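You operate a simulated robot arm through the tools that you are given. There is no shell and no other tool. Be economical: measure what you need, move in short steps, check, and stop when the job is done.

Carry out the task below with a simulated robot arm. There is one attempt and no reset: what you move stays moved.

JOB
Couple both hoses to the short yellow cylinder, run its rod fully out.
Fine: red coupling on the red port, blue on blue, before you start the pump; then lever on HOLD and stop the pump; no oil spilt.

Only the result counts: the job must be done as asked and must still hold three seconds after the hand-in. Knocking over, shifting, dropping, spilling or breaking anything else fails it.

ROBOT AND FRAMES
A 7-joint arm with a fingered hand on a trunk, on a base that drives. Base frame: it is fixed to the floor where the robot stands at the start and does not move with it; the origin is under the middle of the robot, x ahead of it, y to its left, z up. Readings come in mm, rad, newtons and seconds.
With the tool pointing down near the work surface it reaches from about 100 to 900 mm from the robot's upright axis, wherever it stands. Its first joint turns from -2.007 to 2.007 rad. Places, roughly: black-tipped lever [600, 500, 800]; blue port [400, 500, 500]; orange machine [900, 500, 600]; red port [400, 800, 500]; short silver rod [400, 400, 500]; square green button [600, 800, 800]; square red button [700, 800, 800]. Payload 5 kg.
The TCP is the grasp point between the finger pads, 32 mm short of the fingertips. In the tool frame z runs along the fingers and y along their closing line. The gripper opens to 160 mm. The gripper's body begins 89 mm behind the TCP. The gripper is a hand of 4 fingers: y runs from the thumb to the fingers, the wrist lies at [0, 0, -267] in the tool frame, and closing takes about 1.5 s.
Orientation is that of the tool frame in the base frame, as a unit quaternion [x, y, z, w]. With the fingers straight down and closing along the base's y, the tool's x points along the base's -x, its y along +y and its z along -z.

CONTROLS
- The arm moves only by the tool jog_arm. Its argument "increments" is a list of rows, each an object of numbers (a shift or turn left out is 0, a gripper value left out holds the last): "x", "y", "z": the shift along the tool's x, y, z in mm; "rx", "ry", "rz": the turn, a rotation vector about the tool's x, y, z in rad; "hand": the finger opening in mm, from 0 to 160. In form: [{"x": .., "y": .., "z": .., "rx": .., "ry": .., "rz": .., "hand": ..}, ...]. A call has 1 to 8 rows; each row is the pose to reach, as a shift and turn from the pose commanded when the call began, along the tool's axes at that moment. Each row takes 0.2 s and may step no farther than 50 mm and 0.15 rad from the row before; otherwise, or with a gripper value out of range, the whole call is refused. A pose out of reach is approached as far as the arm can. The call stops where the force on the tool passes 40 N (or 10 N more than at its start, if that is more) or the arm is blocked; 0.2 s more then pass. The fingers move at their own pace (about 45 mm/s each) and stop on an object; they squeeze with about 33 N. The grip force told is the motor's: it shows also when the fingers shut on nothing. Time passes only in rows, and 0.2 s behind the last, so rows that repeat a pose let the fingers close. The reply holds the time, the measured pose of the TCP, the force on the tool along the base axes, the opening and the grip force, in the units named above and with some noise, with the torque about the TCP (base axes, N m) and any sound that the robot's microphone picked up.
- Cameras (640 x 400 px; columns grow to the right, rows downward): "scene" is now at [9.4, 212, 1726.6]; the picture's right is [0.07, -1.00, 0.00], its down [-0.86, -0.06, -0.51] and it looks along [0.51, 0.04, -0.86] (base axes); focal length 296 px, centre (320, 200). "wrist" rides on the gripper at [80, -4, -114] in the tool frame; the picture's right is [0.05, 1.00, 0.00], its down [-0.82, 0.04, -0.58] and it looks along [-0.58, 0.03, 0.82] (tool axes); focal length 265 px, centre (320, 200). There is no depth. A picture from a camera that has moved, and an enlarged one, comes with that camera's place and axes in the base frame and with its lens. The place of the scene camera against the robot may be out by one fixed shift of up to 18 mm in any direction.
- snapshot(camera): a new picture of that camera. No time passes.
- raise_lower(by): slides the trunk up (or, below 0, down) by that many mm; the arm and the scene camera ride with it, the base frame stays. It gives what a move gives, with no picture.
- roll_base(legs): drives the robot by 1 to 6 legs, each [ahead, turn to the left] in mm and rad, along the robot's own axes; the way and the turn of a leg run together, so that a leg with both is an arc; at most 1500 mm and 3.142 rad a leg. The arm and the cameras ride along, it lands a little off, and it stops where it bumps. It gives what a move gives.
- preshape(shape): the hand has 4 fingers and takes this shape, open, in about a second: jaw (thumb against the fingers, like two jaws); tri (thumb and two fingers); tip (a fingertip pinch); poke (one finger out to press); point (the index stretched); flat (the hand flat); cup (the hand cupped); fist (a fist). The gripper value then closes the fingers along that shape, each until it touches; the sizes above hold for jaw. It gives what a move gives, with no picture.
- aim_head(pan, tilt): turns the head with the scene camera to pan (to the left, within 2.705 rad either way) and tilt (down, from -0.506 to 1.204), counted from straight ahead of the robot. It gives what a move gives.
- inspect(camera, box): a new picture of the part [left, top, right, bottom] of that camera's present view, enlarged. No time passes.
- close_job(): hands the job in; it is judged then, once.

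Go step by step. Nothing tells you exact positions but the pictures and the camera data: compare them with the known pose of the tool, close in by small moves and look again before you grip or let go. The budget is 120 turns and 90 pictures, counting those below and the enlarged ones. Unless the task says otherwise, let go and move clear before handing in.

The tools are called after "Request:" as name(argument=value, ...) on one line, values as JSON. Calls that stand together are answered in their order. jog_arm: Moves the arm, as the interface text tells. Its arguments: {"type":"object","properties":{"increments":{"type":"array","items":{"type":"object","properties":{"x":{"type":"number"},"y":{"type":"number"},"z":{"type":"number"},"rx":{"type":"number"},"ry":{"type":"number"},"rz":{"type":"number"},"hand":{"type":"number"}}}}},"required":["increments"]} The other tools are called the same way: raise_lower (by) slides the trunk up or down; preshape (shape) gives the hand a shape; roll_base (legs) drives the base; aim_head (pan, tilt) turns the head that bears the scene camera; snapshot (camera) takes a picture; inspect (camera, box) takes an enlarged picture of a part of a camera's view; close_job () hands the job in.

At the start:

```text
time_s: 0.0
tcp_pos: [377.0, 516.4, 1091.3]
tcp_rot: [0.0, 1.0, 0.0, -0.001]
wrist_force: [0.7, 0.1, -0.1]
torque: [-0.03, -0.01, -0.01]
gripper_width: 159.8
grip_force: 0.0
shape: jaw
trunk travel left (down, up): [-575.0, 415.0]
robot x, y, heading: [4.0, -0.7, 0.002]
head pan, tilt: [0.073, 1.035]
```

scene: 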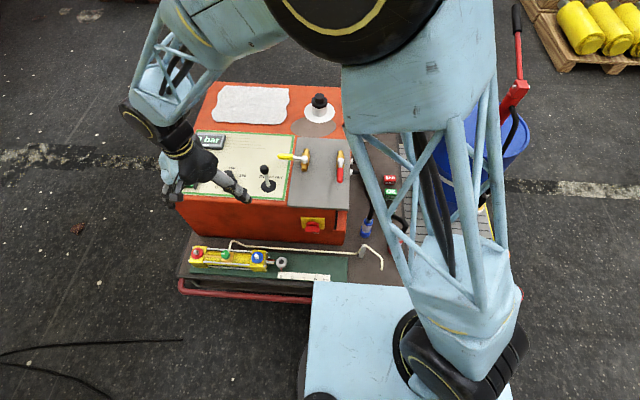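
wrist: 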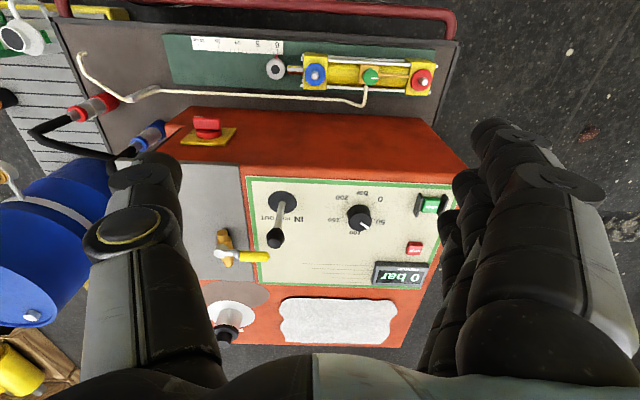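

I see the orange pump unit, its panel, the yellow cylinder in front of it, and the hose couplings to the right. I'll look closer at each before moving.

Request:
inspect(camera="wrist", box=[160, 30, 460, 130])

Request:
inspect(camera="wrist", box=[180, 110, 460, 350])

Request:
inspect(camera="wrist", box=[0, 0, 250, 220])

```text
2.13 times, centred on (310, 80) of wrist
camera zoom: at [296.5, 510.6, 1205.8], right [-0.05, 1.0, 0.0], down [0.82, 0.04, 0.58], along [0.58, 0.03, -0.82], focal length 566 px, centre (341, 456)
```

zoom: 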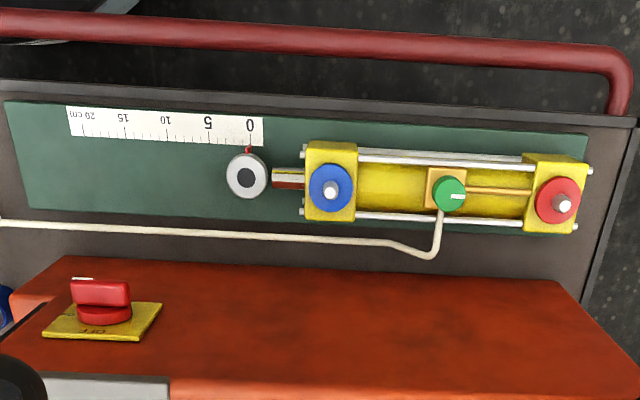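

```text
1.67 times, centred on (320, 230) of wrist
camera zoom: at [296.5, 510.6, 1205.8], right [-0.05, 1.0, 0.0], down [0.82, 0.04, 0.58], along [0.58, 0.03, -0.82], focal length 442 px, centre (320, 150)
```

zoom: 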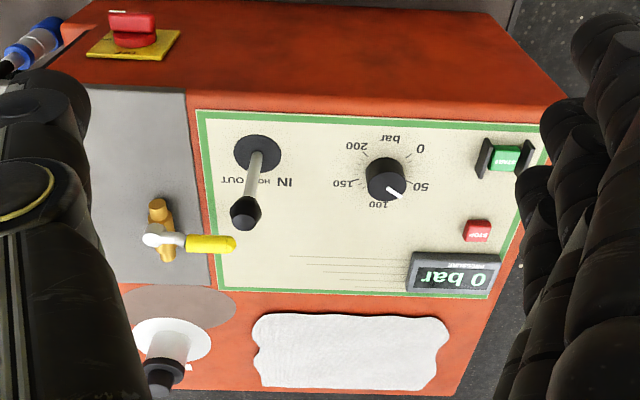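

```text
1.82 times, centred on (125, 110) of wrist
camera zoom: at [296.5, 510.6, 1205.8], right [-0.05, 1.0, 0.0], down [0.82, 0.04, 0.58], along [0.58, 0.03, -0.82], focal length 483 px, centre (674, 364)
```

zoom: 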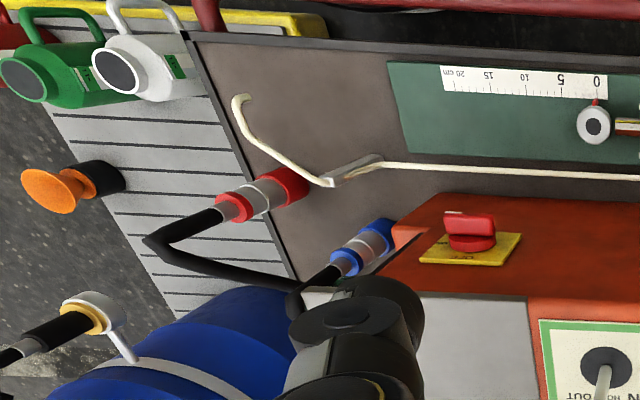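

Request:
inspect(camera="scene", box=[180, 80, 420, 230])

Request:
inspect(camera="scene", box=[180, 200, 420, 310])

```text
2.67 times, centred on (300, 155) of scene
camera zoom: at [9.4, 212.0, 1726.6], right [0.07, -1.0, 0.0], down [-0.86, -0.06, -0.51], along [0.51, 0.04, -0.86], focal length 790 px, centre (373, 320)
```

zoom: 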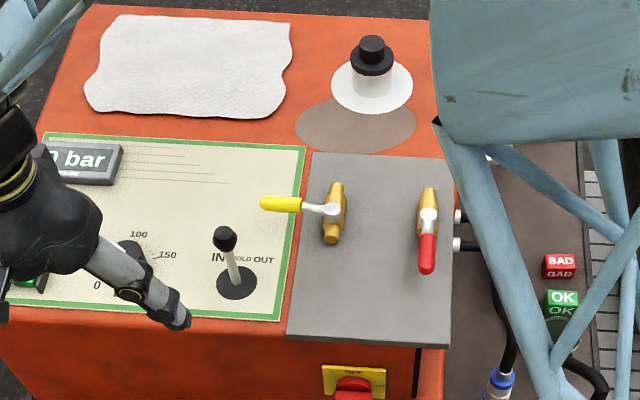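

```text
2.67 times, centred on (300, 255) of scene
camera zoom: at [9.4, 212.0, 1726.6], right [0.07, -1.0, 0.0], down [-0.86, -0.06, -0.51], along [0.51, 0.04, -0.86], focal length 790 px, centre (373, 53)
```

zoom: 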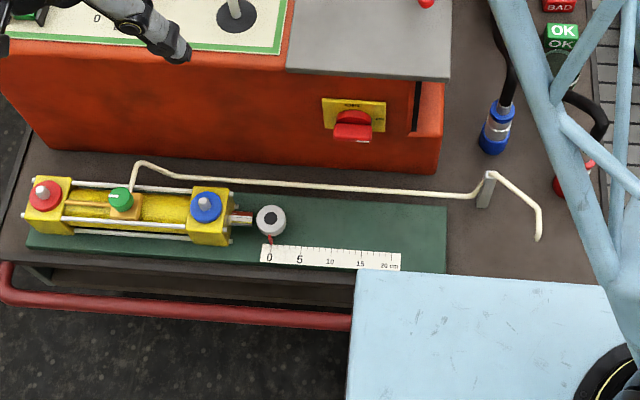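

I'll move the hand to the right, high up, to see the couplings and free the head's view.

Request:
jog_arm(increments=[{"y": -50}, {"y": -100}, {"y": -150}, {"y": -200}, {"y": -250}, {"y": -300}, {"y": -350}, {"y": -400}])

Request:
snapshot(camera="wrist")

Request:
snapshot(camera="scene")

```text
time_s: 1.8
tcp_pos: [373.4, 114.8, 1090.2]
tcp_rot: [0.001, 1.0, 0.001, -0.001]
wrist_force: [0.3, 1.4, 0.0]
torque: [0.0, 0.0, 0.02]
gripper_width: 160.0
grip_force: 0.1
shape: jaw
trunk travel left (down, up): [-575.0, 415.0]
robot x, y, heading: [-2.3, -0.6, 0.002]
head pan, tilt: [0.073, 1.035]
```

```text
82 pictures are left
camera wrist: at [294.4, 109.5, 1205.0], right [-0.05, 1.0, 0.0], down [0.82, 0.04, 0.58], along [0.58, 0.03, -0.82], focal length 265 px, centre (320, 200)
```

wrist: 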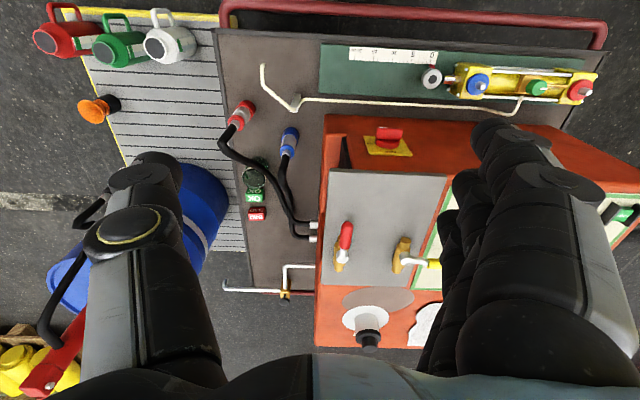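

```text
81 pictures are left
camera scene: at [9.2, 210.8, 1726.7], right [0.07, -1.0, 0.0], down [-0.86, -0.06, -0.51], along [0.51, 0.04, -0.86], focal length 296 px, centre (320, 200)
```

scene: 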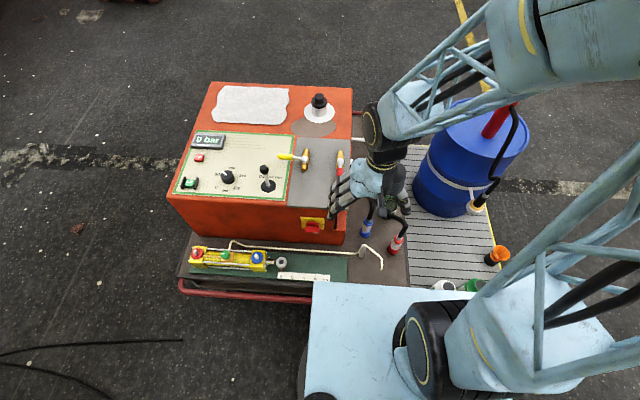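

Request:
inspect(camera="wrist", box=[210, 80, 370, 180])

Request:
inspect(camera="wrist", box=[210, 170, 450, 320])

Request:
inspect(camera="scene", box=[165, 80, 365, 205])

```text
4.00 times, centred on (290, 130) of wrist
camera zoom: at [294.4, 109.5, 1205.0], right [-0.05, 1.0, 0.0], down [0.82, 0.04, 0.58], along [0.58, 0.03, -0.82], focal length 1062 px, centre (440, 480)
```

zoom: 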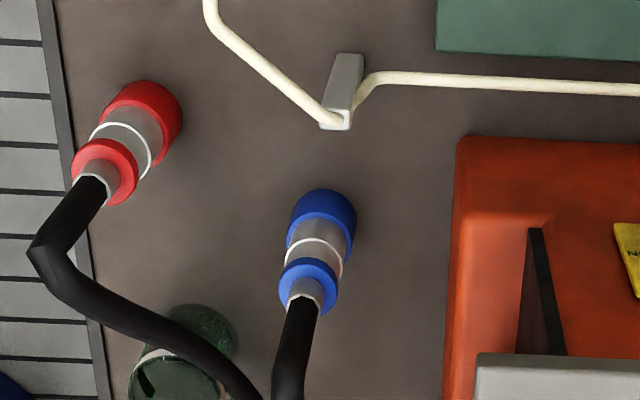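

```text
2.67 times, centred on (330, 245) of wrist
camera zoom: at [294.4, 109.5, 1205.0], right [-0.05, 1.0, 0.0], down [0.82, 0.04, 0.58], along [0.58, 0.03, -0.82], focal length 708 px, centre (293, 80)
```

zoom: 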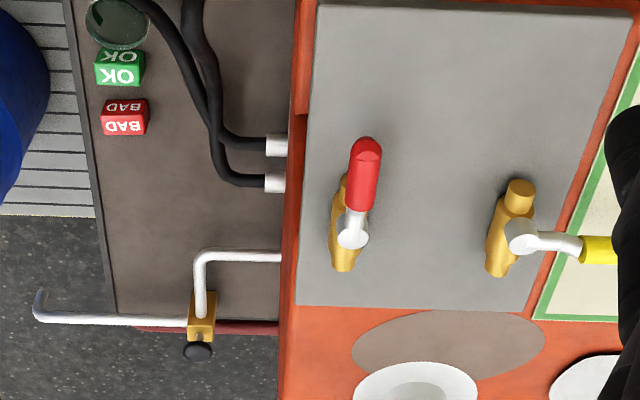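

```text
3.20 times, centred on (265, 142) of scene
camera zoom: at [9.2, 210.8, 1726.7], right [0.07, -1.0, 0.0], down [-0.86, -0.06, -0.51], along [0.51, 0.04, -0.86], focal length 948 px, centre (496, 384)
```

zoom: 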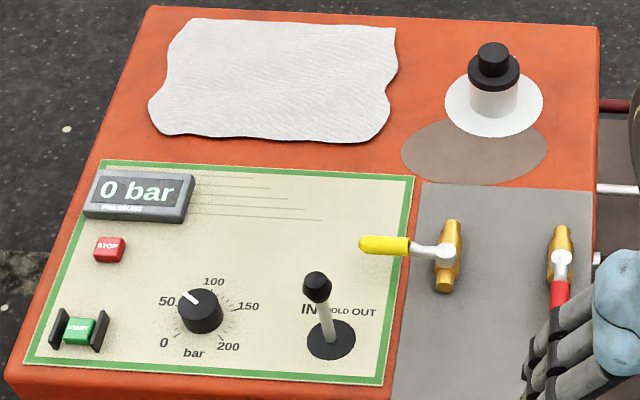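

The couplings stand mouth-down on the tray, near (540,-95) red and (606,38) blue; the ports are near (415,759) and (415,506). I'll lower a bit to read the main switch and taps.

Request:
jog_arm(increments=[{"y": 25, "z": 40}, {"y": 50, "z": 80}, {"y": 75, "z": 120}, {"y": 100, "z": 150}])

Request:
snapshot(camera="wrist")

```text
time_s: 2.8
tcp_pos: [376.4, 218.6, 940.9]
tcp_rot: [0.0, 1.0, -0.001, 0.0]
wrist_force: [-0.2, -0.3, -0.5]
torque: [-0.01, 0.01, 0.0]
gripper_width: 159.8
grip_force: 0.2
shape: jaw
trunk travel left (down, up): [-575.0, 415.0]
robot x, y, heading: [-0.5, -2.4, -0.001]
head pan, tilt: [0.073, 1.035]
```

```text
77 pictures are left
camera wrist: at [296.3, 213.2, 1055.1], right [-0.05, 1.0, 0.0], down [0.82, 0.04, 0.58], along [0.58, 0.03, -0.82], focal length 265 px, centre (320, 200)
```

wrist: 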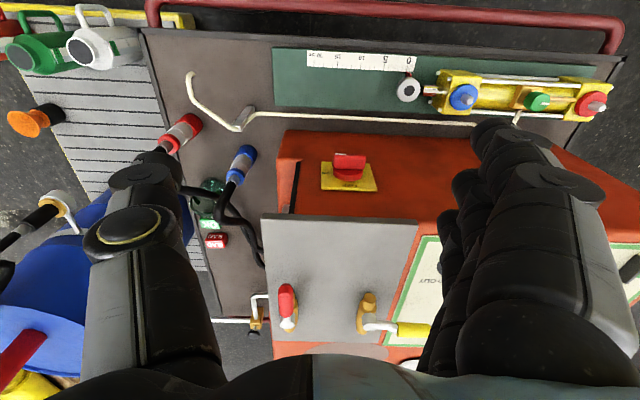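

Request:
inspect(camera="wrist", box=[270, 130, 430, 230])

Request:
inspect(camera="wrist", box=[220, 230, 460, 380])

Request:
inspect(camera="wrist", box=[390, 50, 630, 150])

```text
4.00 times, centred on (350, 180) of wrist
camera zoom: at [296.3, 213.2, 1055.1], right [-0.05, 1.0, 0.0], down [0.82, 0.04, 0.58], along [0.58, 0.03, -0.82], focal length 1062 px, centre (200, 280)
```

zoom: 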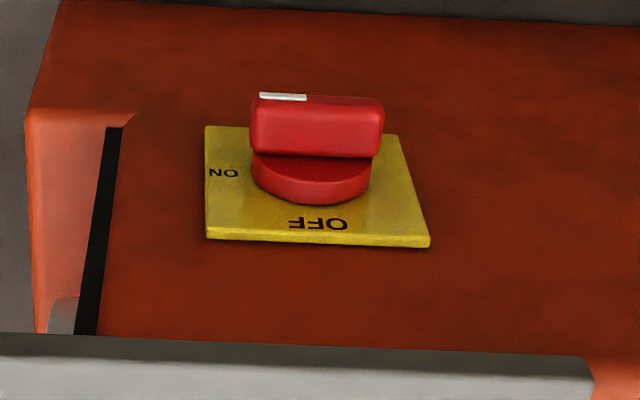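

```text
2.67 times, centred on (340, 305) of wrist
camera zoom: at [296.3, 213.2, 1055.1], right [-0.05, 1.0, 0.0], down [0.82, 0.04, 0.58], along [0.58, 0.03, -0.82], focal length 708 px, centre (267, -80)
```

zoom: 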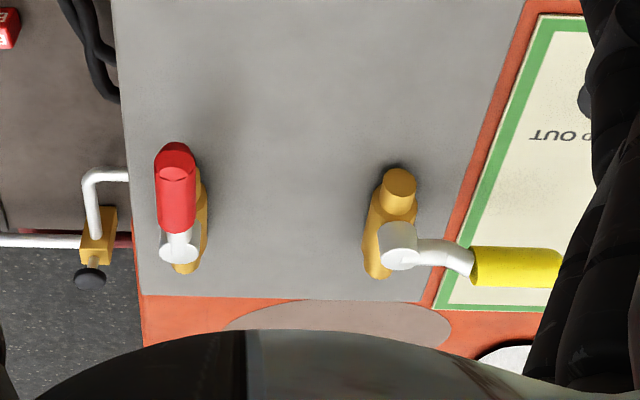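

```text
2.67 times, centred on (510, 100) of wrist
camera zoom: at [296.3, 213.2, 1055.1], right [-0.05, 1.0, 0.0], down [0.82, 0.04, 0.58], along [0.58, 0.03, -0.82], focal length 708 px, centre (-187, 467)
```

zoom: 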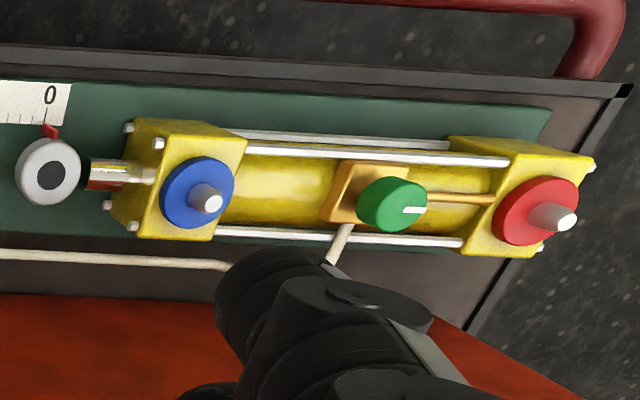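

The switch's mark points to ON and the lever stands upright at HOLD. I'll tilt the hand forward and go over to the red coupling, then lower the trunk.

Request:
jog_arm(increments=[{"y": -45, "ry": -0.1}, {"y": -90, "ry": -0.2}, {"y": -135, "ry": -0.3}, {"y": -180, "ry": -0.4}, {"y": -225, "ry": -0.5}, {"y": -270, "ry": -0.6}, {"y": -314, "ry": -0.7}])

Request:
raise_lower(by=-340)

Request:
snapshot(camera="wrist")

Request:
snapshot(camera="scene")

```text
time_s: 4.4
tcp_pos: [512.1, -192.9, 907.8]
tcp_rot: [-0.018, 0.94, 0.007, 0.341]
wrist_force: [-0.5, -1.7, -0.7]
torque: [0.13, -0.13, 0.09]
gripper_width: 159.7
grip_force: 0.1
shape: jaw
out of reach, approached as far as the arm can: row 1, 2, 3, 4, 5, 6, 7
trunk travel left (down, up): [-575.0, 415.0]
robot x, y, heading: [-1.0, -1.1, -0.002]
head pan, tilt: [0.073, 1.035]
```

```text
time_s: 7.7
tcp_pos: [504.9, -208.6, 567.3]
tcp_rot: [0.0, 0.94, 0.0, 0.342]
wrist_force: [-0.4, 0.1, 0.1]
torque: [-0.02, -0.03, 0.0]
gripper_width: 159.9
grip_force: 0.0
shape: jaw
trunk travel left (down, up): [-235.0, 755.0]
robot x, y, heading: [1.7, -4.4, 0.001]
head pan, tilt: [0.073, 1.035]
```

```text
73 pictures are left
camera wrist: at [369.4, -214.6, 603.4], right [-0.04, 1.0, -0.03], down [0.25, 0.04, 0.97], along [0.97, 0.03, -0.25], focal length 265 px, centre (320, 200)
```

wrist: 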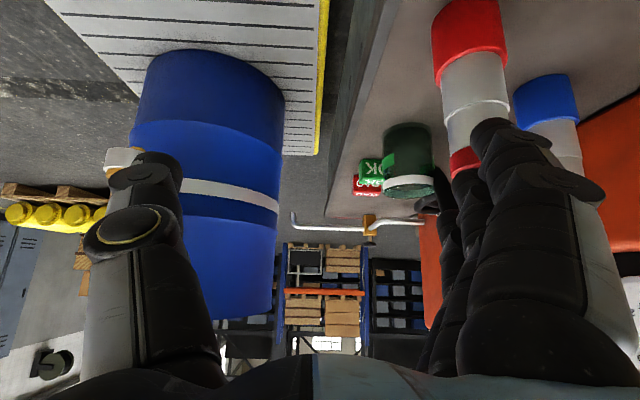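

```text
72 pictures are left
camera scene: at [9.4, 211.5, 1386.7], right [0.07, -1.0, 0.0], down [-0.86, -0.06, -0.51], along [0.51, 0.04, -0.86], focal length 296 px, centre (320, 200)
```

scene: 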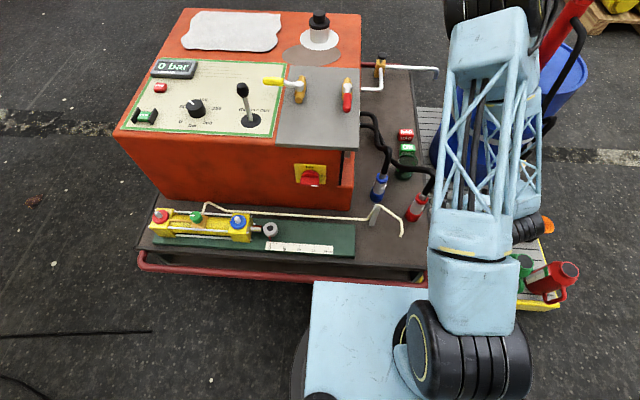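

The red coupling stands from z≈400 to 525 at about (538,-95). I'll retract, shift left and come back onto it.

Request:
jog_arm(increments=[{"z": -40}, {"z": -80}, {"z": -110}, {"z": -110, "y": 40}, {"z": -110, "y": 80}, {"z": -110, "y": 114}])

Request:
snapshot(camera="wrist")

```text
time_s: 9.1
tcp_pos: [549.8, -165.9, 651.1]
tcp_rot: [0.0, 0.94, 0.001, 0.341]
wrist_force: [-0.2, 0.4, -0.4]
torque: [0.0, 0.0, 0.02]
gripper_width: 160.0
grip_force: 0.1
shape: jaw
out of reach, approached as far as the arm can: row 1, 2, 3, 4, 5, 6
trunk travel left (down, up): [-235.0, 755.0]
robot x, y, heading: [-0.5, 0.3, -0.001]
head pan, tilt: [0.073, 1.035]
```

```text
71 pictures are left
camera wrist: at [415.5, -170.1, 686.5], right [-0.04, 1.0, -0.03], down [0.26, 0.04, 0.97], along [0.97, 0.03, -0.26], focal length 265 px, centre (320, 200)
```

wrist: 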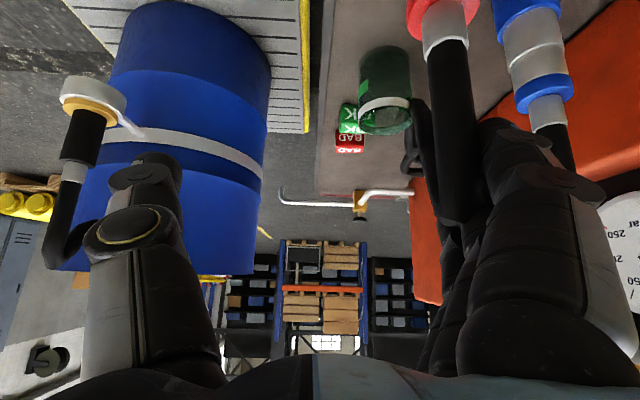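

The arm cannot fold closer at this tilt, so I'll back the base off 130 mm.

Request:
roll_base(legs=[[-130, 0]])

Request:
jog_arm(increments=[{"y": 0}])

```text
time_s: 10.4
tcp_pos: [416.7, -164.6, 649.9]
tcp_rot: [-0.001, 0.94, 0.002, 0.341]
wrist_force: [0.5, 0.1, -0.5]
torque: [-0.02, 0.0, 0.02]
gripper_width: 159.8
grip_force: 0.0
shape: jaw
trunk travel left (down, up): [-235.0, 755.0]
robot x, y, heading: [-130.7, 0.8, 0.002]
head pan, tilt: [0.073, 1.035]
```

```text
time_s: 10.8
tcp_pos: [416.0, -164.3, 650.6]
tcp_rot: [0.0, 0.94, 0.002, 0.341]
wrist_force: [-0.1, 1.1, 0.5]
torque: [0.0, 0.01, 0.02]
gripper_width: 159.9
grip_force: 0.0
shape: jaw
trunk travel left (down, up): [-235.0, 755.0]
robot x, y, heading: [-133.6, 1.0, 0.001]
head pan, tilt: [0.073, 1.035]
```

Request:
jog_arm(increments=[{"y": 35, "hand": 110}, {"y": 69, "x": 15}, {"y": 69, "x": 15, "z": 45}, {"y": 69, "x": 15, "z": 90}, {"y": 69, "x": 15, "z": 130}])

Request:
snapshot(camera="wrist")

```text
time_s: 12.0
tcp_pos: [488.7, -94.7, 540.3]
tcp_rot: [-0.001, 0.94, 0.001, 0.342]
wrist_force: [0.3, 0.2, -0.1]
torque: [0.02, 0.05, -0.02]
gripper_width: 110.6
grip_force: 0.1
shape: jaw
out of reach, approached as far as the arm can: row 1, 2, 3
trunk travel left (down, up): [-235.0, 755.0]
robot x, y, heading: [-133.8, 0.8, -0.0]
head pan, tilt: [0.073, 1.035]
```

```text
70 pictures are left
camera wrist: at [353.3, -101.0, 577.6], right [-0.04, 1.0, -0.03], down [0.25, 0.04, 0.97], along [0.97, 0.03, -0.26], focal length 265 px, centre (320, 200)
```

wrist: 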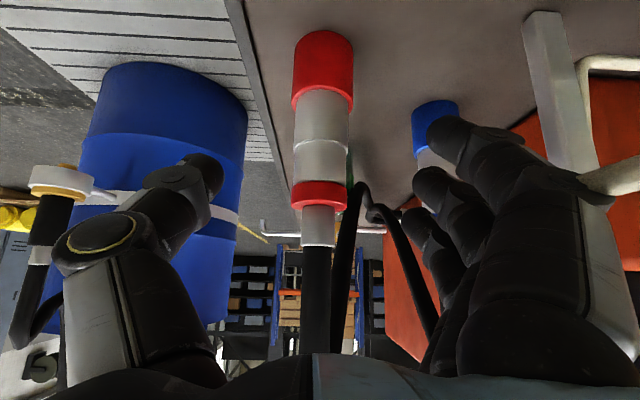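

The coupling is centred between the fingers. I'll advance about 79 mm and close on its grey body.

Request:
jog_arm(increments=[{"z": 40}, {"z": 78}])

Request:
snapshot(camera="wrist")

Request:
snapshot(camera="scene")

```text
time_s: 12.6
tcp_pos: [538.5, -96.1, 481.6]
tcp_rot: [-0.001, 0.94, 0.002, 0.342]
wrist_force: [-0.7, 0.5, 1.2]
torque: [0.02, 0.01, -0.02]
gripper_width: 110.4
grip_force: 0.1
shape: jaw
trunk travel left (down, up): [-235.0, 755.0]
robot x, y, heading: [-129.1, -1.9, -0.008]
head pan, tilt: [0.073, 1.035]
```

```text
69 pictures are left
camera wrist: at [404.2, -101.7, 517.1], right [-0.04, 1.0, -0.03], down [0.25, 0.04, 0.97], along [0.97, 0.03, -0.26], focal length 265 px, centre (320, 200)
```

wrist: 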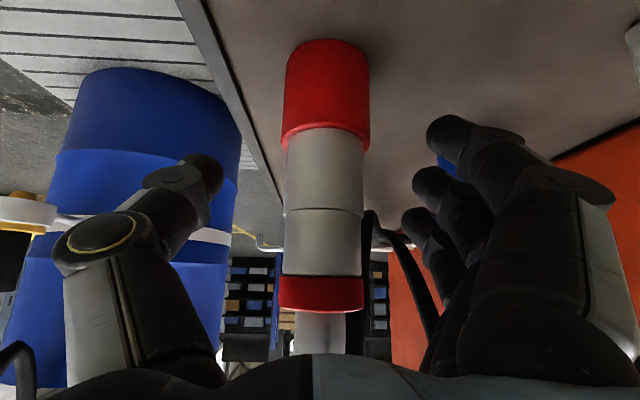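

```text
68 pictures are left
camera scene: at [-124.2, 211.5, 1386.7], right [0.07, -1.0, 0.0], down [-0.86, -0.06, -0.51], along [0.51, 0.04, -0.86], focal length 296 px, centre (320, 200)
```

scene: 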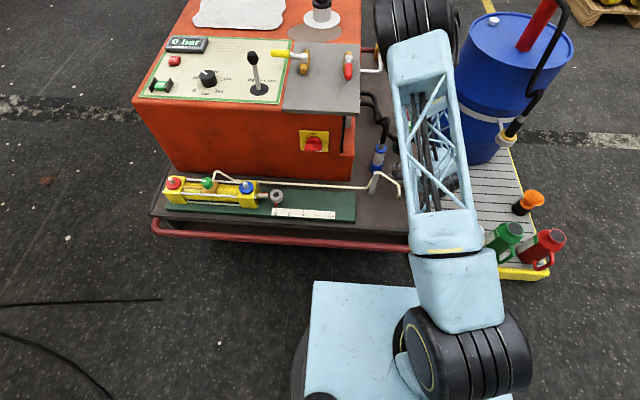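

Request:
jog_arm(increments=[{"z": 8, "x": -9}, {"z": 8, "x": -9, "hand": 30}, {"z": 8, "x": -9, "hand": 30}, {"z": 8, "x": -9, "hand": 30}, {"z": 8, "x": -9, "hand": 30}, {"z": 8, "x": -9, "hand": 30}, {"z": 8, "x": -9, "hand": 30}])

Request:
snapshot(camera="wrist")

```text
time_s: 14.2
tcp_pos: [551.4, -94.8, 479.9]
tcp_rot: [-0.002, 0.94, 0.002, 0.341]
wrist_force: [-2.5, 5.2, 1.8]
torque: [0.26, 0.05, -0.04]
gripper_width: 32.1
grip_force: 0.1
shape: jaw
trunk travel left (down, up): [-235.0, 755.0]
robot x, y, heading: [-133.7, 0.9, -0.002]
head pan, tilt: [0.073, 1.035]
```

```text
67 pictures are left
camera wrist: at [416.5, -100.5, 516.3], right [-0.04, 1.0, -0.03], down [0.25, 0.04, 0.97], along [0.97, 0.03, -0.26], focal length 265 px, centre (320, 200)
```

wrist: 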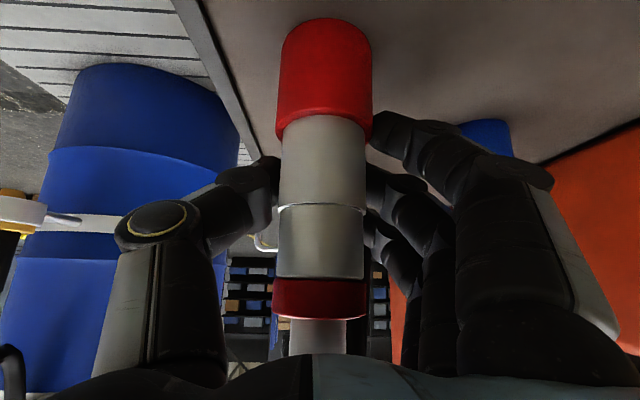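

Request:
jog_arm(increments=[{"hand": 0}, {"hand": 0}, {"hand": 0}, {"hand": 0}])

Request:
snapshot(camera="wrist")

```text
time_s: 15.2
tcp_pos: [551.5, -96.4, 481.0]
tcp_rot: [0.0, 0.94, 0.001, 0.341]
wrist_force: [12.3, -3.3, -0.3]
torque: [0.17, -0.04, 0.0]
gripper_width: 9.2
grip_force: 33.1
shape: jaw
trunk travel left (down, up): [-235.0, 755.0]
robot x, y, heading: [-135.1, -0.6, -0.002]
head pan, tilt: [0.073, 1.035]
```

```text
66 pictures are left
camera wrist: at [417.6, -101.6, 516.1], right [-0.04, 1.0, -0.03], down [0.25, 0.04, 0.97], along [0.97, 0.03, -0.26], focal length 265 px, centre (320, 200)
```

wrist: 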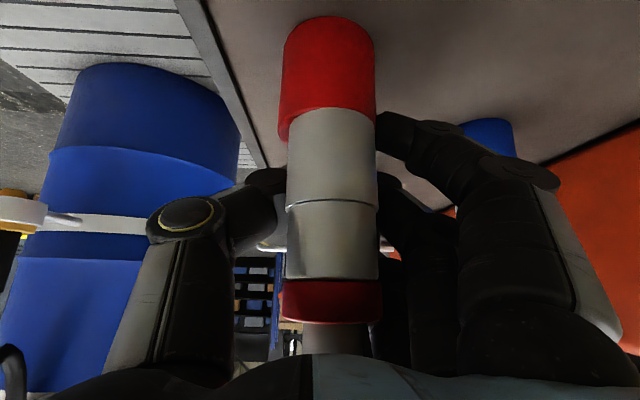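

The fingers shut behind the coupling, so I went too far forward. I'll open, back off about 22 mm and close again.

Request:
jog_arm(increments=[{"hand": 100}, {"hand": 100}, {"hand": 100}, {"hand": 100}, {"hand": 100}, {"hand": 100, "z": -14, "x": 17}, {"hand": 100, "z": -14, "x": 17}])

Request:
snapshot(camera="wrist")

```text
time_s: 16.8
tcp_pos: [527.9, -96.1, 478.7]
tcp_rot: [0.0, 0.94, 0.002, 0.341]
wrist_force: [0.5, 0.7, 1.0]
torque: [-0.01, -0.01, -0.01]
gripper_width: 99.5
grip_force: 0.1
shape: jaw
trunk travel left (down, up): [-235.0, 755.0]
robot x, y, heading: [-132.3, 0.3, -0.001]
head pan, tilt: [0.073, 1.035]
```

```text
65 pictures are left
camera wrist: at [394.2, -102.1, 515.3], right [-0.04, 1.0, -0.03], down [0.26, 0.04, 0.97], along [0.97, 0.03, -0.26], focal length 265 px, centre (320, 200)
```

wrist: 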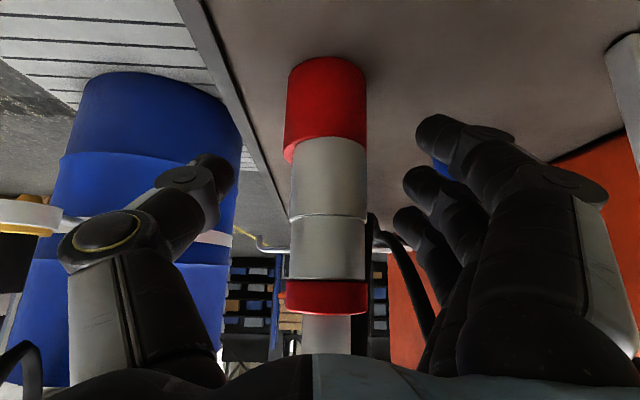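

Request:
inspect(camera="wrist", box=[240, 40, 400, 340])

Request:
jog_arm(increments=[{"z": -19, "x": 23}])

Request:
inspect(camera="wrist", box=[240, 40, 400, 340])

```text
1.33 times, centred on (320, 190) of wrist
camera zoom: at [394.2, -102.1, 515.3], right [-0.04, 1.0, -0.03], down [0.26, 0.04, 0.97], along [0.97, 0.03, -0.26], focal length 354 px, centre (320, 213)
```

zoom: 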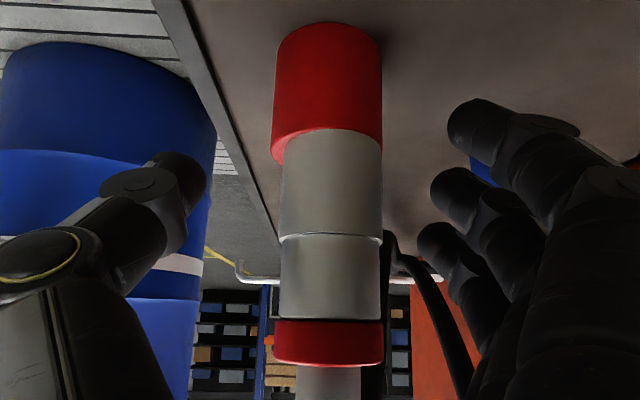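

```text
time_s: 17.2
tcp_pos: [497.6, -96.8, 480.1]
tcp_rot: [0.0, 0.94, 0.001, 0.341]
wrist_force: [-0.1, -0.5, 0.7]
torque: [0.01, -0.01, 0.03]
gripper_width: 99.7
grip_force: 0.1
shape: jaw
trunk travel left (down, up): [-235.0, 755.0]
robot x, y, heading: [-135.2, 1.1, 0.004]
head pan, tilt: [0.073, 1.035]
```

```text
1.33 times, centred on (320, 190) of wrist
camera zoom: at [363.8, -101.8, 516.0], right [-0.04, 1.0, -0.03], down [0.26, 0.04, 0.97], along [0.97, 0.03, -0.26], focal length 354 px, centre (320, 213)
```

zoom: 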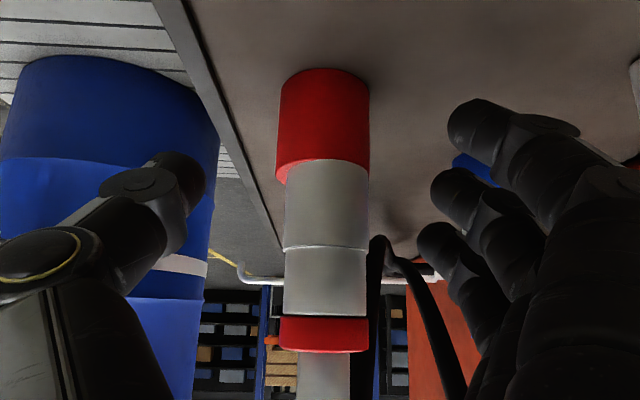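

The body sits at x≈523 with a 38 mm diameter. I'll move forward 25 mm and close.

Request:
jog_arm(increments=[{"z": 16, "x": -19}, {"z": 16, "x": -19, "hand": 0}, {"z": 16, "x": -19, "hand": 0}, {"z": 16, "x": -19, "hand": 0}, {"z": 16, "x": -19, "hand": 0}, {"z": 16, "x": -19, "hand": 0}, {"z": 16, "x": -19, "hand": 0}, {"z": 16, "x": -19, "hand": 0}])

Request:
snapshot(camera="wrist")

```text
time_s: 19.0
tcp_pos: [522.8, -94.2, 480.3]
tcp_rot: [0.0, 0.94, 0.001, 0.341]
wrist_force: [1.9, 1.8, 0.3]
torque: [0.27, 0.22, -0.02]
gripper_width: 27.2
grip_force: 33.2
shape: jaw
trunk travel left (down, up): [-235.0, 755.0]
robot x, y, heading: [-136.4, -0.1, -0.002]
head pan, tilt: [0.073, 1.035]
```

```text
62 pictures are left
camera wrist: at [389.1, -100.6, 515.9], right [-0.04, 1.0, -0.03], down [0.26, 0.04, 0.97], along [0.97, 0.03, -0.26], focal length 265 px, centre (320, 200)
```

wrist: 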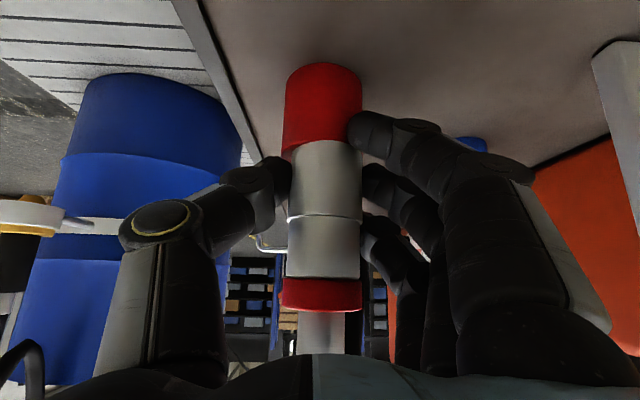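

Request:
jog_arm(increments=[{"x": -13, "z": -15}, {"x": -26, "z": -31}, {"x": -38, "z": -46}, {"x": -51, "z": -61}])

Request:
snapshot(camera="wrist")

```text
time_s: 20.0
tcp_pos: [524.2, -96.5, 559.2]
tcp_rot: [0.0, 0.94, 0.001, 0.341]
wrist_force: [0.1, 0.5, -4.2]
torque: [0.0, 0.0, 0.0]
gripper_width: 24.4
grip_force: 33.0
shape: jaw
trunk travel left (down, up): [-235.0, 755.0]
robot x, y, heading: [-137.2, 0.6, 0.0]
head pan, tilt: [0.073, 1.035]
```

```text
61 pictures are left
camera wrist: at [390.1, -102.3, 596.0], right [-0.04, 1.0, -0.03], down [0.26, 0.04, 0.97], along [0.97, 0.03, -0.26], focal length 265 px, centre (320, 200)
```

wrist: 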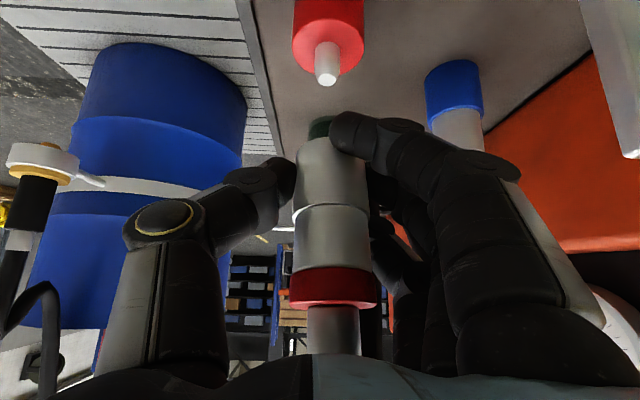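

The coupling came off a red parking stub with a silver nipple; the grey sleeve with red collar is in the hand. I'll raise the trunk and carry it left to the red port.

Request:
raise_lower(by=110)

Request:
jog_arm(increments=[{"x": 38, "z": -32}, {"x": 38, "z": -32, "y": 50}, {"x": 38, "z": -32, "y": 100}, {"x": 38, "z": -32, "y": 150}, {"x": 38, "z": -32, "y": 200}, {"x": 38, "z": -32, "y": 250}, {"x": 38, "z": -32, "y": 300}, {"x": 38, "z": -32, "y": 350}])

Request:
snapshot(camera="wrist")

Request:
snapshot(camera="scene")

```text
time_s: 21.4
tcp_pos: [524.9, -96.4, 669.7]
tcp_rot: [0.0, 0.94, 0.002, 0.342]
wrist_force: [0.2, -0.1, -3.3]
torque: [-0.01, 0.03, -0.01]
gripper_width: 23.9
grip_force: 33.4
shape: jaw
trunk travel left (down, up): [-345.0, 645.0]
robot x, y, heading: [-135.1, 0.7, -0.003]
head pan, tilt: [0.073, 1.035]
```

```text
time_s: 23.3
tcp_pos: [472.3, 229.9, 668.7]
tcp_rot: [0.009, 0.941, -0.008, 0.338]
wrist_force: [-6.7, -22.3, 2.7]
torque: [-0.45, 0.06, -0.29]
gripper_width: 25.4
grip_force: 33.0
shape: jaw
trunk travel left (down, up): [-345.0, 645.0]
robot x, y, heading: [-136.1, -0.9, -0.003]
head pan, tilt: [0.073, 1.035]
stopped in row 8: the force on the tool passed its limit at 49 N (the readings are from after the stop); the commanded pose is now the measured one
```

```text
60 pictures are left
camera wrist: at [338.9, 227.3, 706.4], right [-0.02, 1.0, -0.04], down [0.26, 0.04, 0.96], along [0.96, 0.01, -0.26], focal length 265 px, centre (320, 200)
```

wrist: 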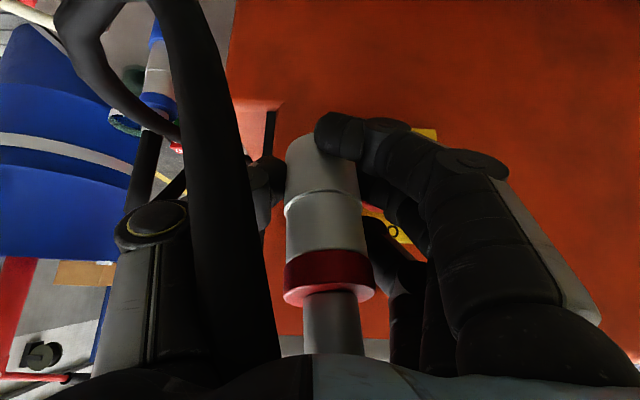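

```text
59 pictures are left
camera scene: at [-122.5, 210.3, 1496.8], right [0.07, -1.0, 0.0], down [-0.86, -0.06, -0.51], along [0.51, 0.04, -0.86], focal length 296 px, centre (320, 200)
```

scene: 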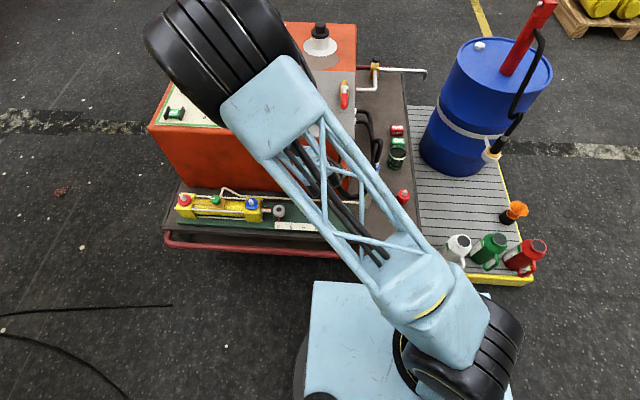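

The hose now trails across the thumb and pulls about 22 N. I'll back up a bit and look.

Request:
jog_arm(increments=[{"y": -40}, {"y": -80}])

Request:
snapshot(camera="wrist")

Request:
inspect(camera="scene", box=[240, 60, 440, 240])

```text
time_s: 23.9
tcp_pos: [472.8, 155.3, 669.4]
tcp_rot: [0.007, 0.941, -0.005, 0.339]
wrist_force: [-0.1, -0.1, -3.2]
torque: [-0.03, 0.0, -0.02]
gripper_width: 22.9
grip_force: 33.0
shape: jaw
trunk travel left (down, up): [-345.0, 645.0]
robot x, y, heading: [-135.0, -1.3, 0.003]
head pan, tilt: [0.073, 1.035]
```

```text
58 pictures are left
camera wrist: at [338.1, 152.6, 706.4], right [-0.03, 1.0, -0.04], down [0.26, 0.04, 0.96], along [0.97, 0.01, -0.26], focal length 265 px, centre (320, 200)
```

wrist: 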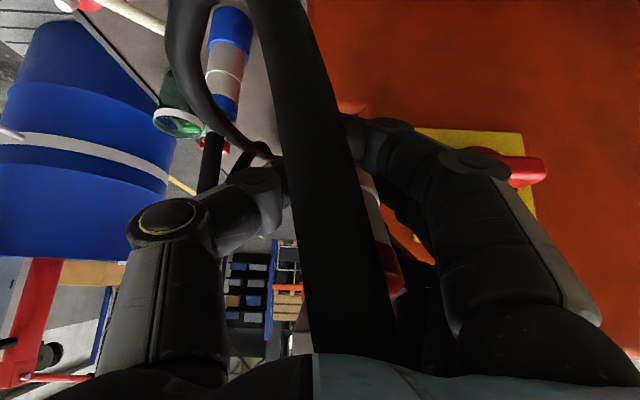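

```text
2.22 times, centred on (340, 150) of scene
camera zoom: at [-123.2, 211.7, 1496.5], right [0.07, -1.0, 0.0], down [-0.86, -0.06, -0.51], along [0.51, 0.04, -0.86], focal length 658 px, centre (276, 311)
```

zoom: 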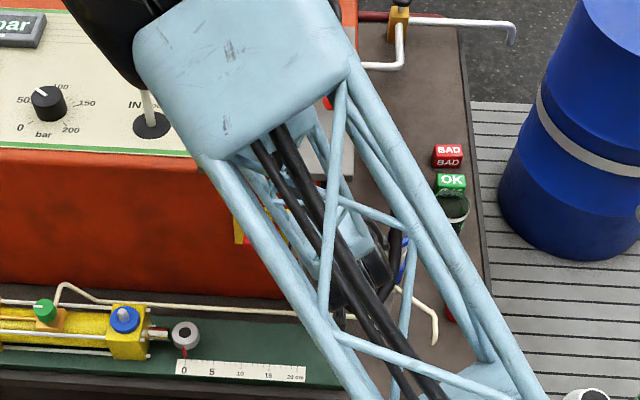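

The hand likely bumped the main switch on the machine's front. I'll check its state.

Request:
inspect(camera="wrist", box=[400, 110, 600, 260])

Request:
inspect(camera="scene", box=[150, 40, 350, 170])

```text
2.67 times, centred on (500, 185) of wrist
camera zoom: at [338.1, 152.6, 706.4], right [-0.03, 1.0, -0.04], down [0.26, 0.04, 0.96], along [0.97, 0.01, -0.26], focal length 708 px, centre (-160, 240)
```

zoom: 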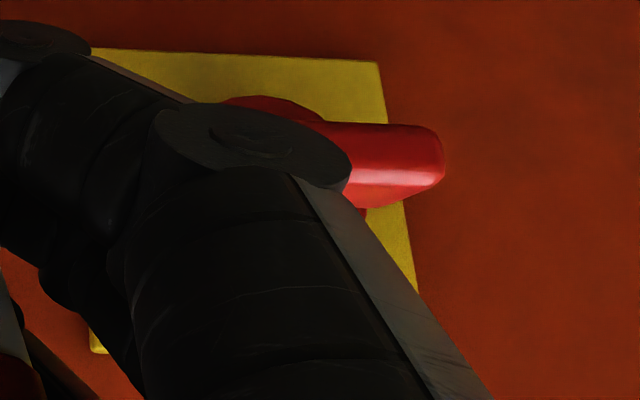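

```text
3.08 times, centred on (250, 105) of scene
camera zoom: at [-123.2, 211.7, 1496.5], right [0.07, -1.0, 0.0], down [-0.86, -0.06, -0.51], along [0.51, 0.04, -0.86], focal length 912 px, centre (535, 492)
```

zoom: 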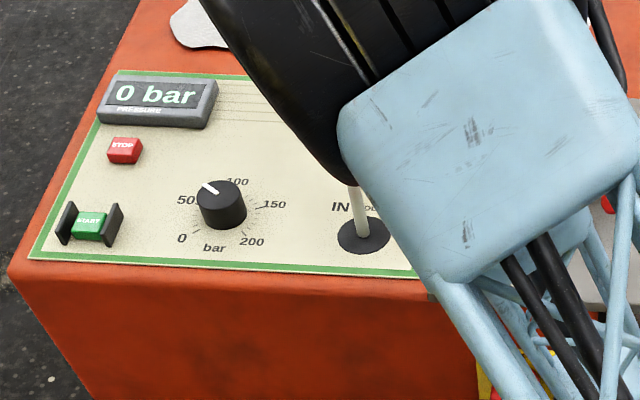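

The switch still looks untouched and the elbow is well above the panel. I'll pull 50 mm back from the machine front and continue left in steps.

Request:
jog_arm(increments=[{"x": 38, "z": -32}, {"x": 38, "z": -32, "y": 45}, {"x": 38, "z": -32, "y": 90}, {"x": 38, "z": -32, "y": 135}, {"x": 38, "z": -32, "y": 180}])

Request:
snapshot(camera="wrist")

```text
time_s: 25.1
tcp_pos: [427.0, 334.5, 669.6]
tcp_rot: [0.006, 0.941, -0.006, 0.338]
wrist_force: [0.8, -0.4, -3.3]
torque: [-0.03, -0.01, 0.02]
gripper_width: 22.6
grip_force: 33.1
shape: jaw
trunk travel left (down, up): [-345.0, 645.0]
robot x, y, heading: [-133.3, 0.4, -0.004]
head pan, tilt: [0.073, 1.035]
```

```text
54 pictures are left
camera wrist: at [292.2, 332.6, 706.7], right [-0.02, 1.0, -0.04], down [0.26, 0.04, 0.96], along [0.97, 0.01, -0.26], focal length 265 px, centre (320, 200)
```

wrist: 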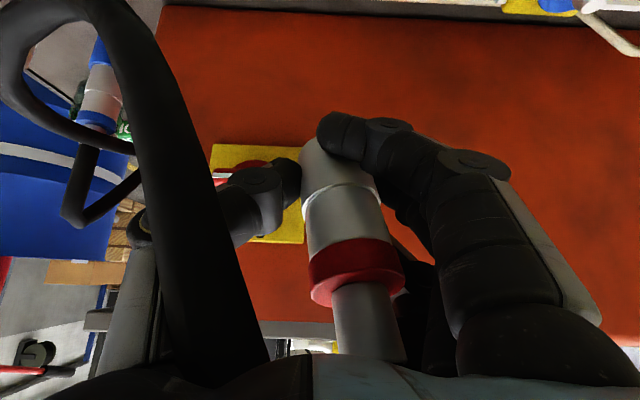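

Request:
jog_arm(increments=[{"y": 48}, {"y": 96}, {"y": 144}, {"y": 192}, {"y": 240}, {"y": 288}, {"y": 336}, {"y": 384}])

Request:
snapshot(camera="wrist")

Request:
snapshot(camera="scene")

```text
time_s: 26.9
tcp_pos: [431.2, 721.9, 667.6]
tcp_rot: [0.006, 0.94, -0.007, 0.34]
wrist_force: [-0.2, 0.1, -3.6]
torque: [-0.07, 0.0, 0.0]
gripper_width: 21.7
grip_force: 33.1
shape: jaw
trunk travel left (down, up): [-345.0, 645.0]
robot x, y, heading: [-135.0, -1.3, -0.004]
head pan, tilt: [0.073, 1.035]
```

```text
53 pictures are left
camera wrist: at [296.7, 718.5, 703.5], right [-0.02, 1.0, -0.04], down [0.26, 0.04, 0.96], along [0.97, 0.01, -0.26], focal length 265 px, centre (320, 200)
```

wrist: 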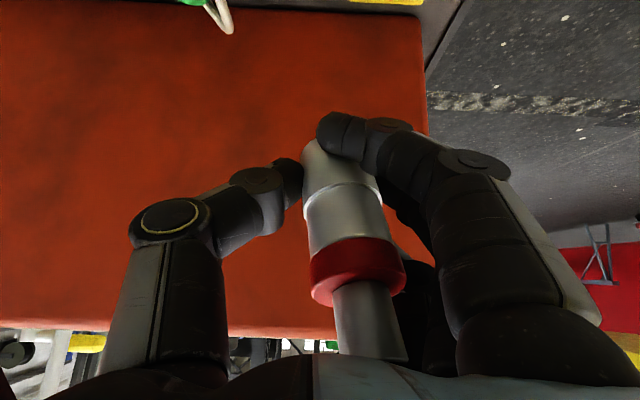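

```text
52 pictures are left
camera scene: at [-123.1, 212.6, 1496.4], right [0.07, -1.0, 0.0], down [-0.86, -0.06, -0.51], along [0.51, 0.04, -0.86], focal length 296 px, centre (320, 200)
```

scene: 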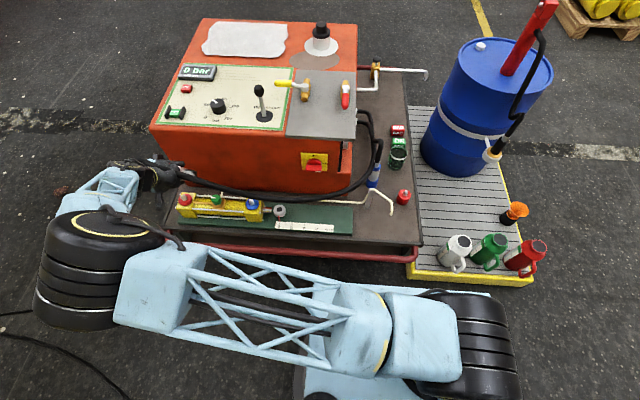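

The coupling leans about 0.24 rad sideways after the bump. I'll counter-rotate the hand about the base x axis and check it in both cameras.

Request:
jog_arm(increments=[{"rx": -0.093, "rz": 0.078}, {"rx": -0.187, "rz": 0.156}])

Request:
snapshot(camera="wrist")

Request:
inspect(camera="scene", box=[90, 140, 290, 240])

```text
time_s: 27.5
tcp_pos: [430.5, 720.5, 668.5]
tcp_rot: [0.049, 0.934, 0.109, 0.338]
wrist_force: [-0.1, 0.2, -4.1]
torque: [-0.02, -0.02, -0.01]
gripper_width: 21.8
grip_force: 32.8
shape: jaw
trunk travel left (down, up): [-345.0, 645.0]
robot x, y, heading: [-134.6, 1.7, -0.003]
head pan, tilt: [0.073, 1.035]
```

```text
51 pictures are left
camera wrist: at [296.7, 708.9, 702.6], right [-0.02, 0.98, 0.2], down [0.26, -0.19, 0.95], along [0.97, 0.07, -0.25], focal length 265 px, centre (320, 200)
```

wrist: 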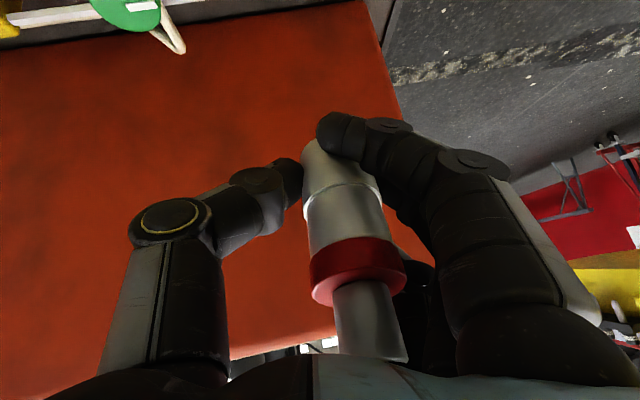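

```text
3.20 times, centred on (190, 190) of scene
camera zoom: at [-123.0, 212.2, 1496.5], right [0.07, -1.0, 0.0], down [-0.86, -0.06, -0.51], along [0.51, 0.04, -0.86], focal length 948 px, centre (736, 232)
```

zoom: 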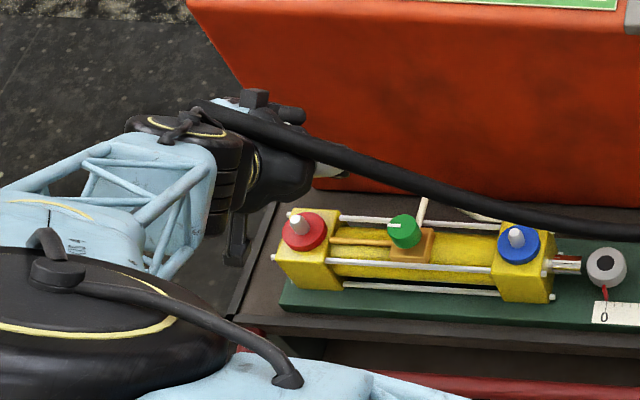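

Request:
inspect(camera="wrist", box=[250, 90, 450, 370])

```text
1.43 times, centred on (350, 230) of wrist
camera zoom: at [296.7, 708.9, 702.6], right [-0.02, 0.98, 0.2], down [0.26, -0.19, 0.95], along [0.97, 0.07, -0.25], focal length 379 px, centre (277, 157)
```

zoom: 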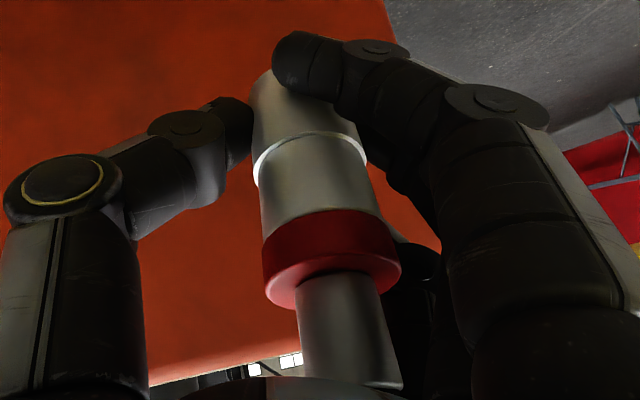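

The coupling also leans about 0.4 rad, top toward the robot. I'll turn the hand steeper to bring it vertical.

Request:
jog_arm(increments=[{"rx": 0.02, "ry": 0.13, "rz": 0.024}, {"rx": 0.041, "ry": 0.259, "rz": 0.049}, {"rx": 0.061, "ry": 0.388, "rz": 0.073}])

Request:
snapshot(camera="wrist")

Request:
inspect(camera="scene", box=[90, 140, 290, 240])

```text
time_s: 28.3
tcp_pos: [430.1, 719.6, 667.9]
tcp_rot: [0.07, 0.982, 0.1, 0.144]
wrist_force: [0.6, 0.1, -3.5]
torque: [-0.05, -0.03, -0.02]
gripper_width: 21.8
grip_force: 33.2
shape: jaw
trunk travel left (down, up): [-345.0, 645.0]
robot x, y, heading: [-131.8, 0.4, -0.004]
head pan, tilt: [0.073, 1.035]
```

```text
48 pictures are left
camera wrist: at [320.0, 708.3, 751.8], right [0.06, 0.98, 0.2], down [0.61, -0.2, 0.77], along [0.79, 0.08, -0.6], focal length 265 px, centre (320, 200)
```

wrist: 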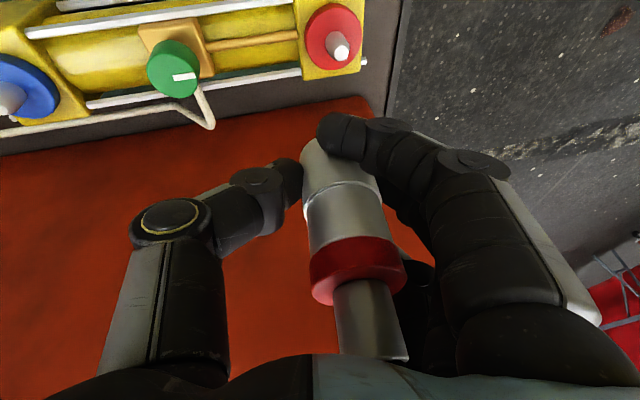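

```text
3.20 times, centred on (190, 190) of scene
camera zoom: at [-123.3, 212.3, 1496.4], right [0.07, -1.0, 0.0], down [-0.86, -0.06, -0.51], along [0.51, 0.04, -0.86], focal length 948 px, centre (736, 232)
```

zoom: 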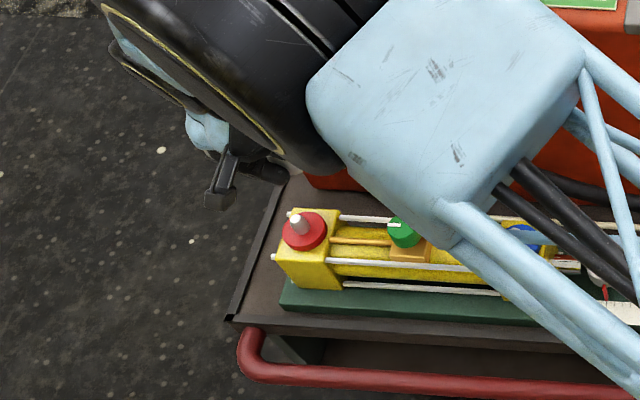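

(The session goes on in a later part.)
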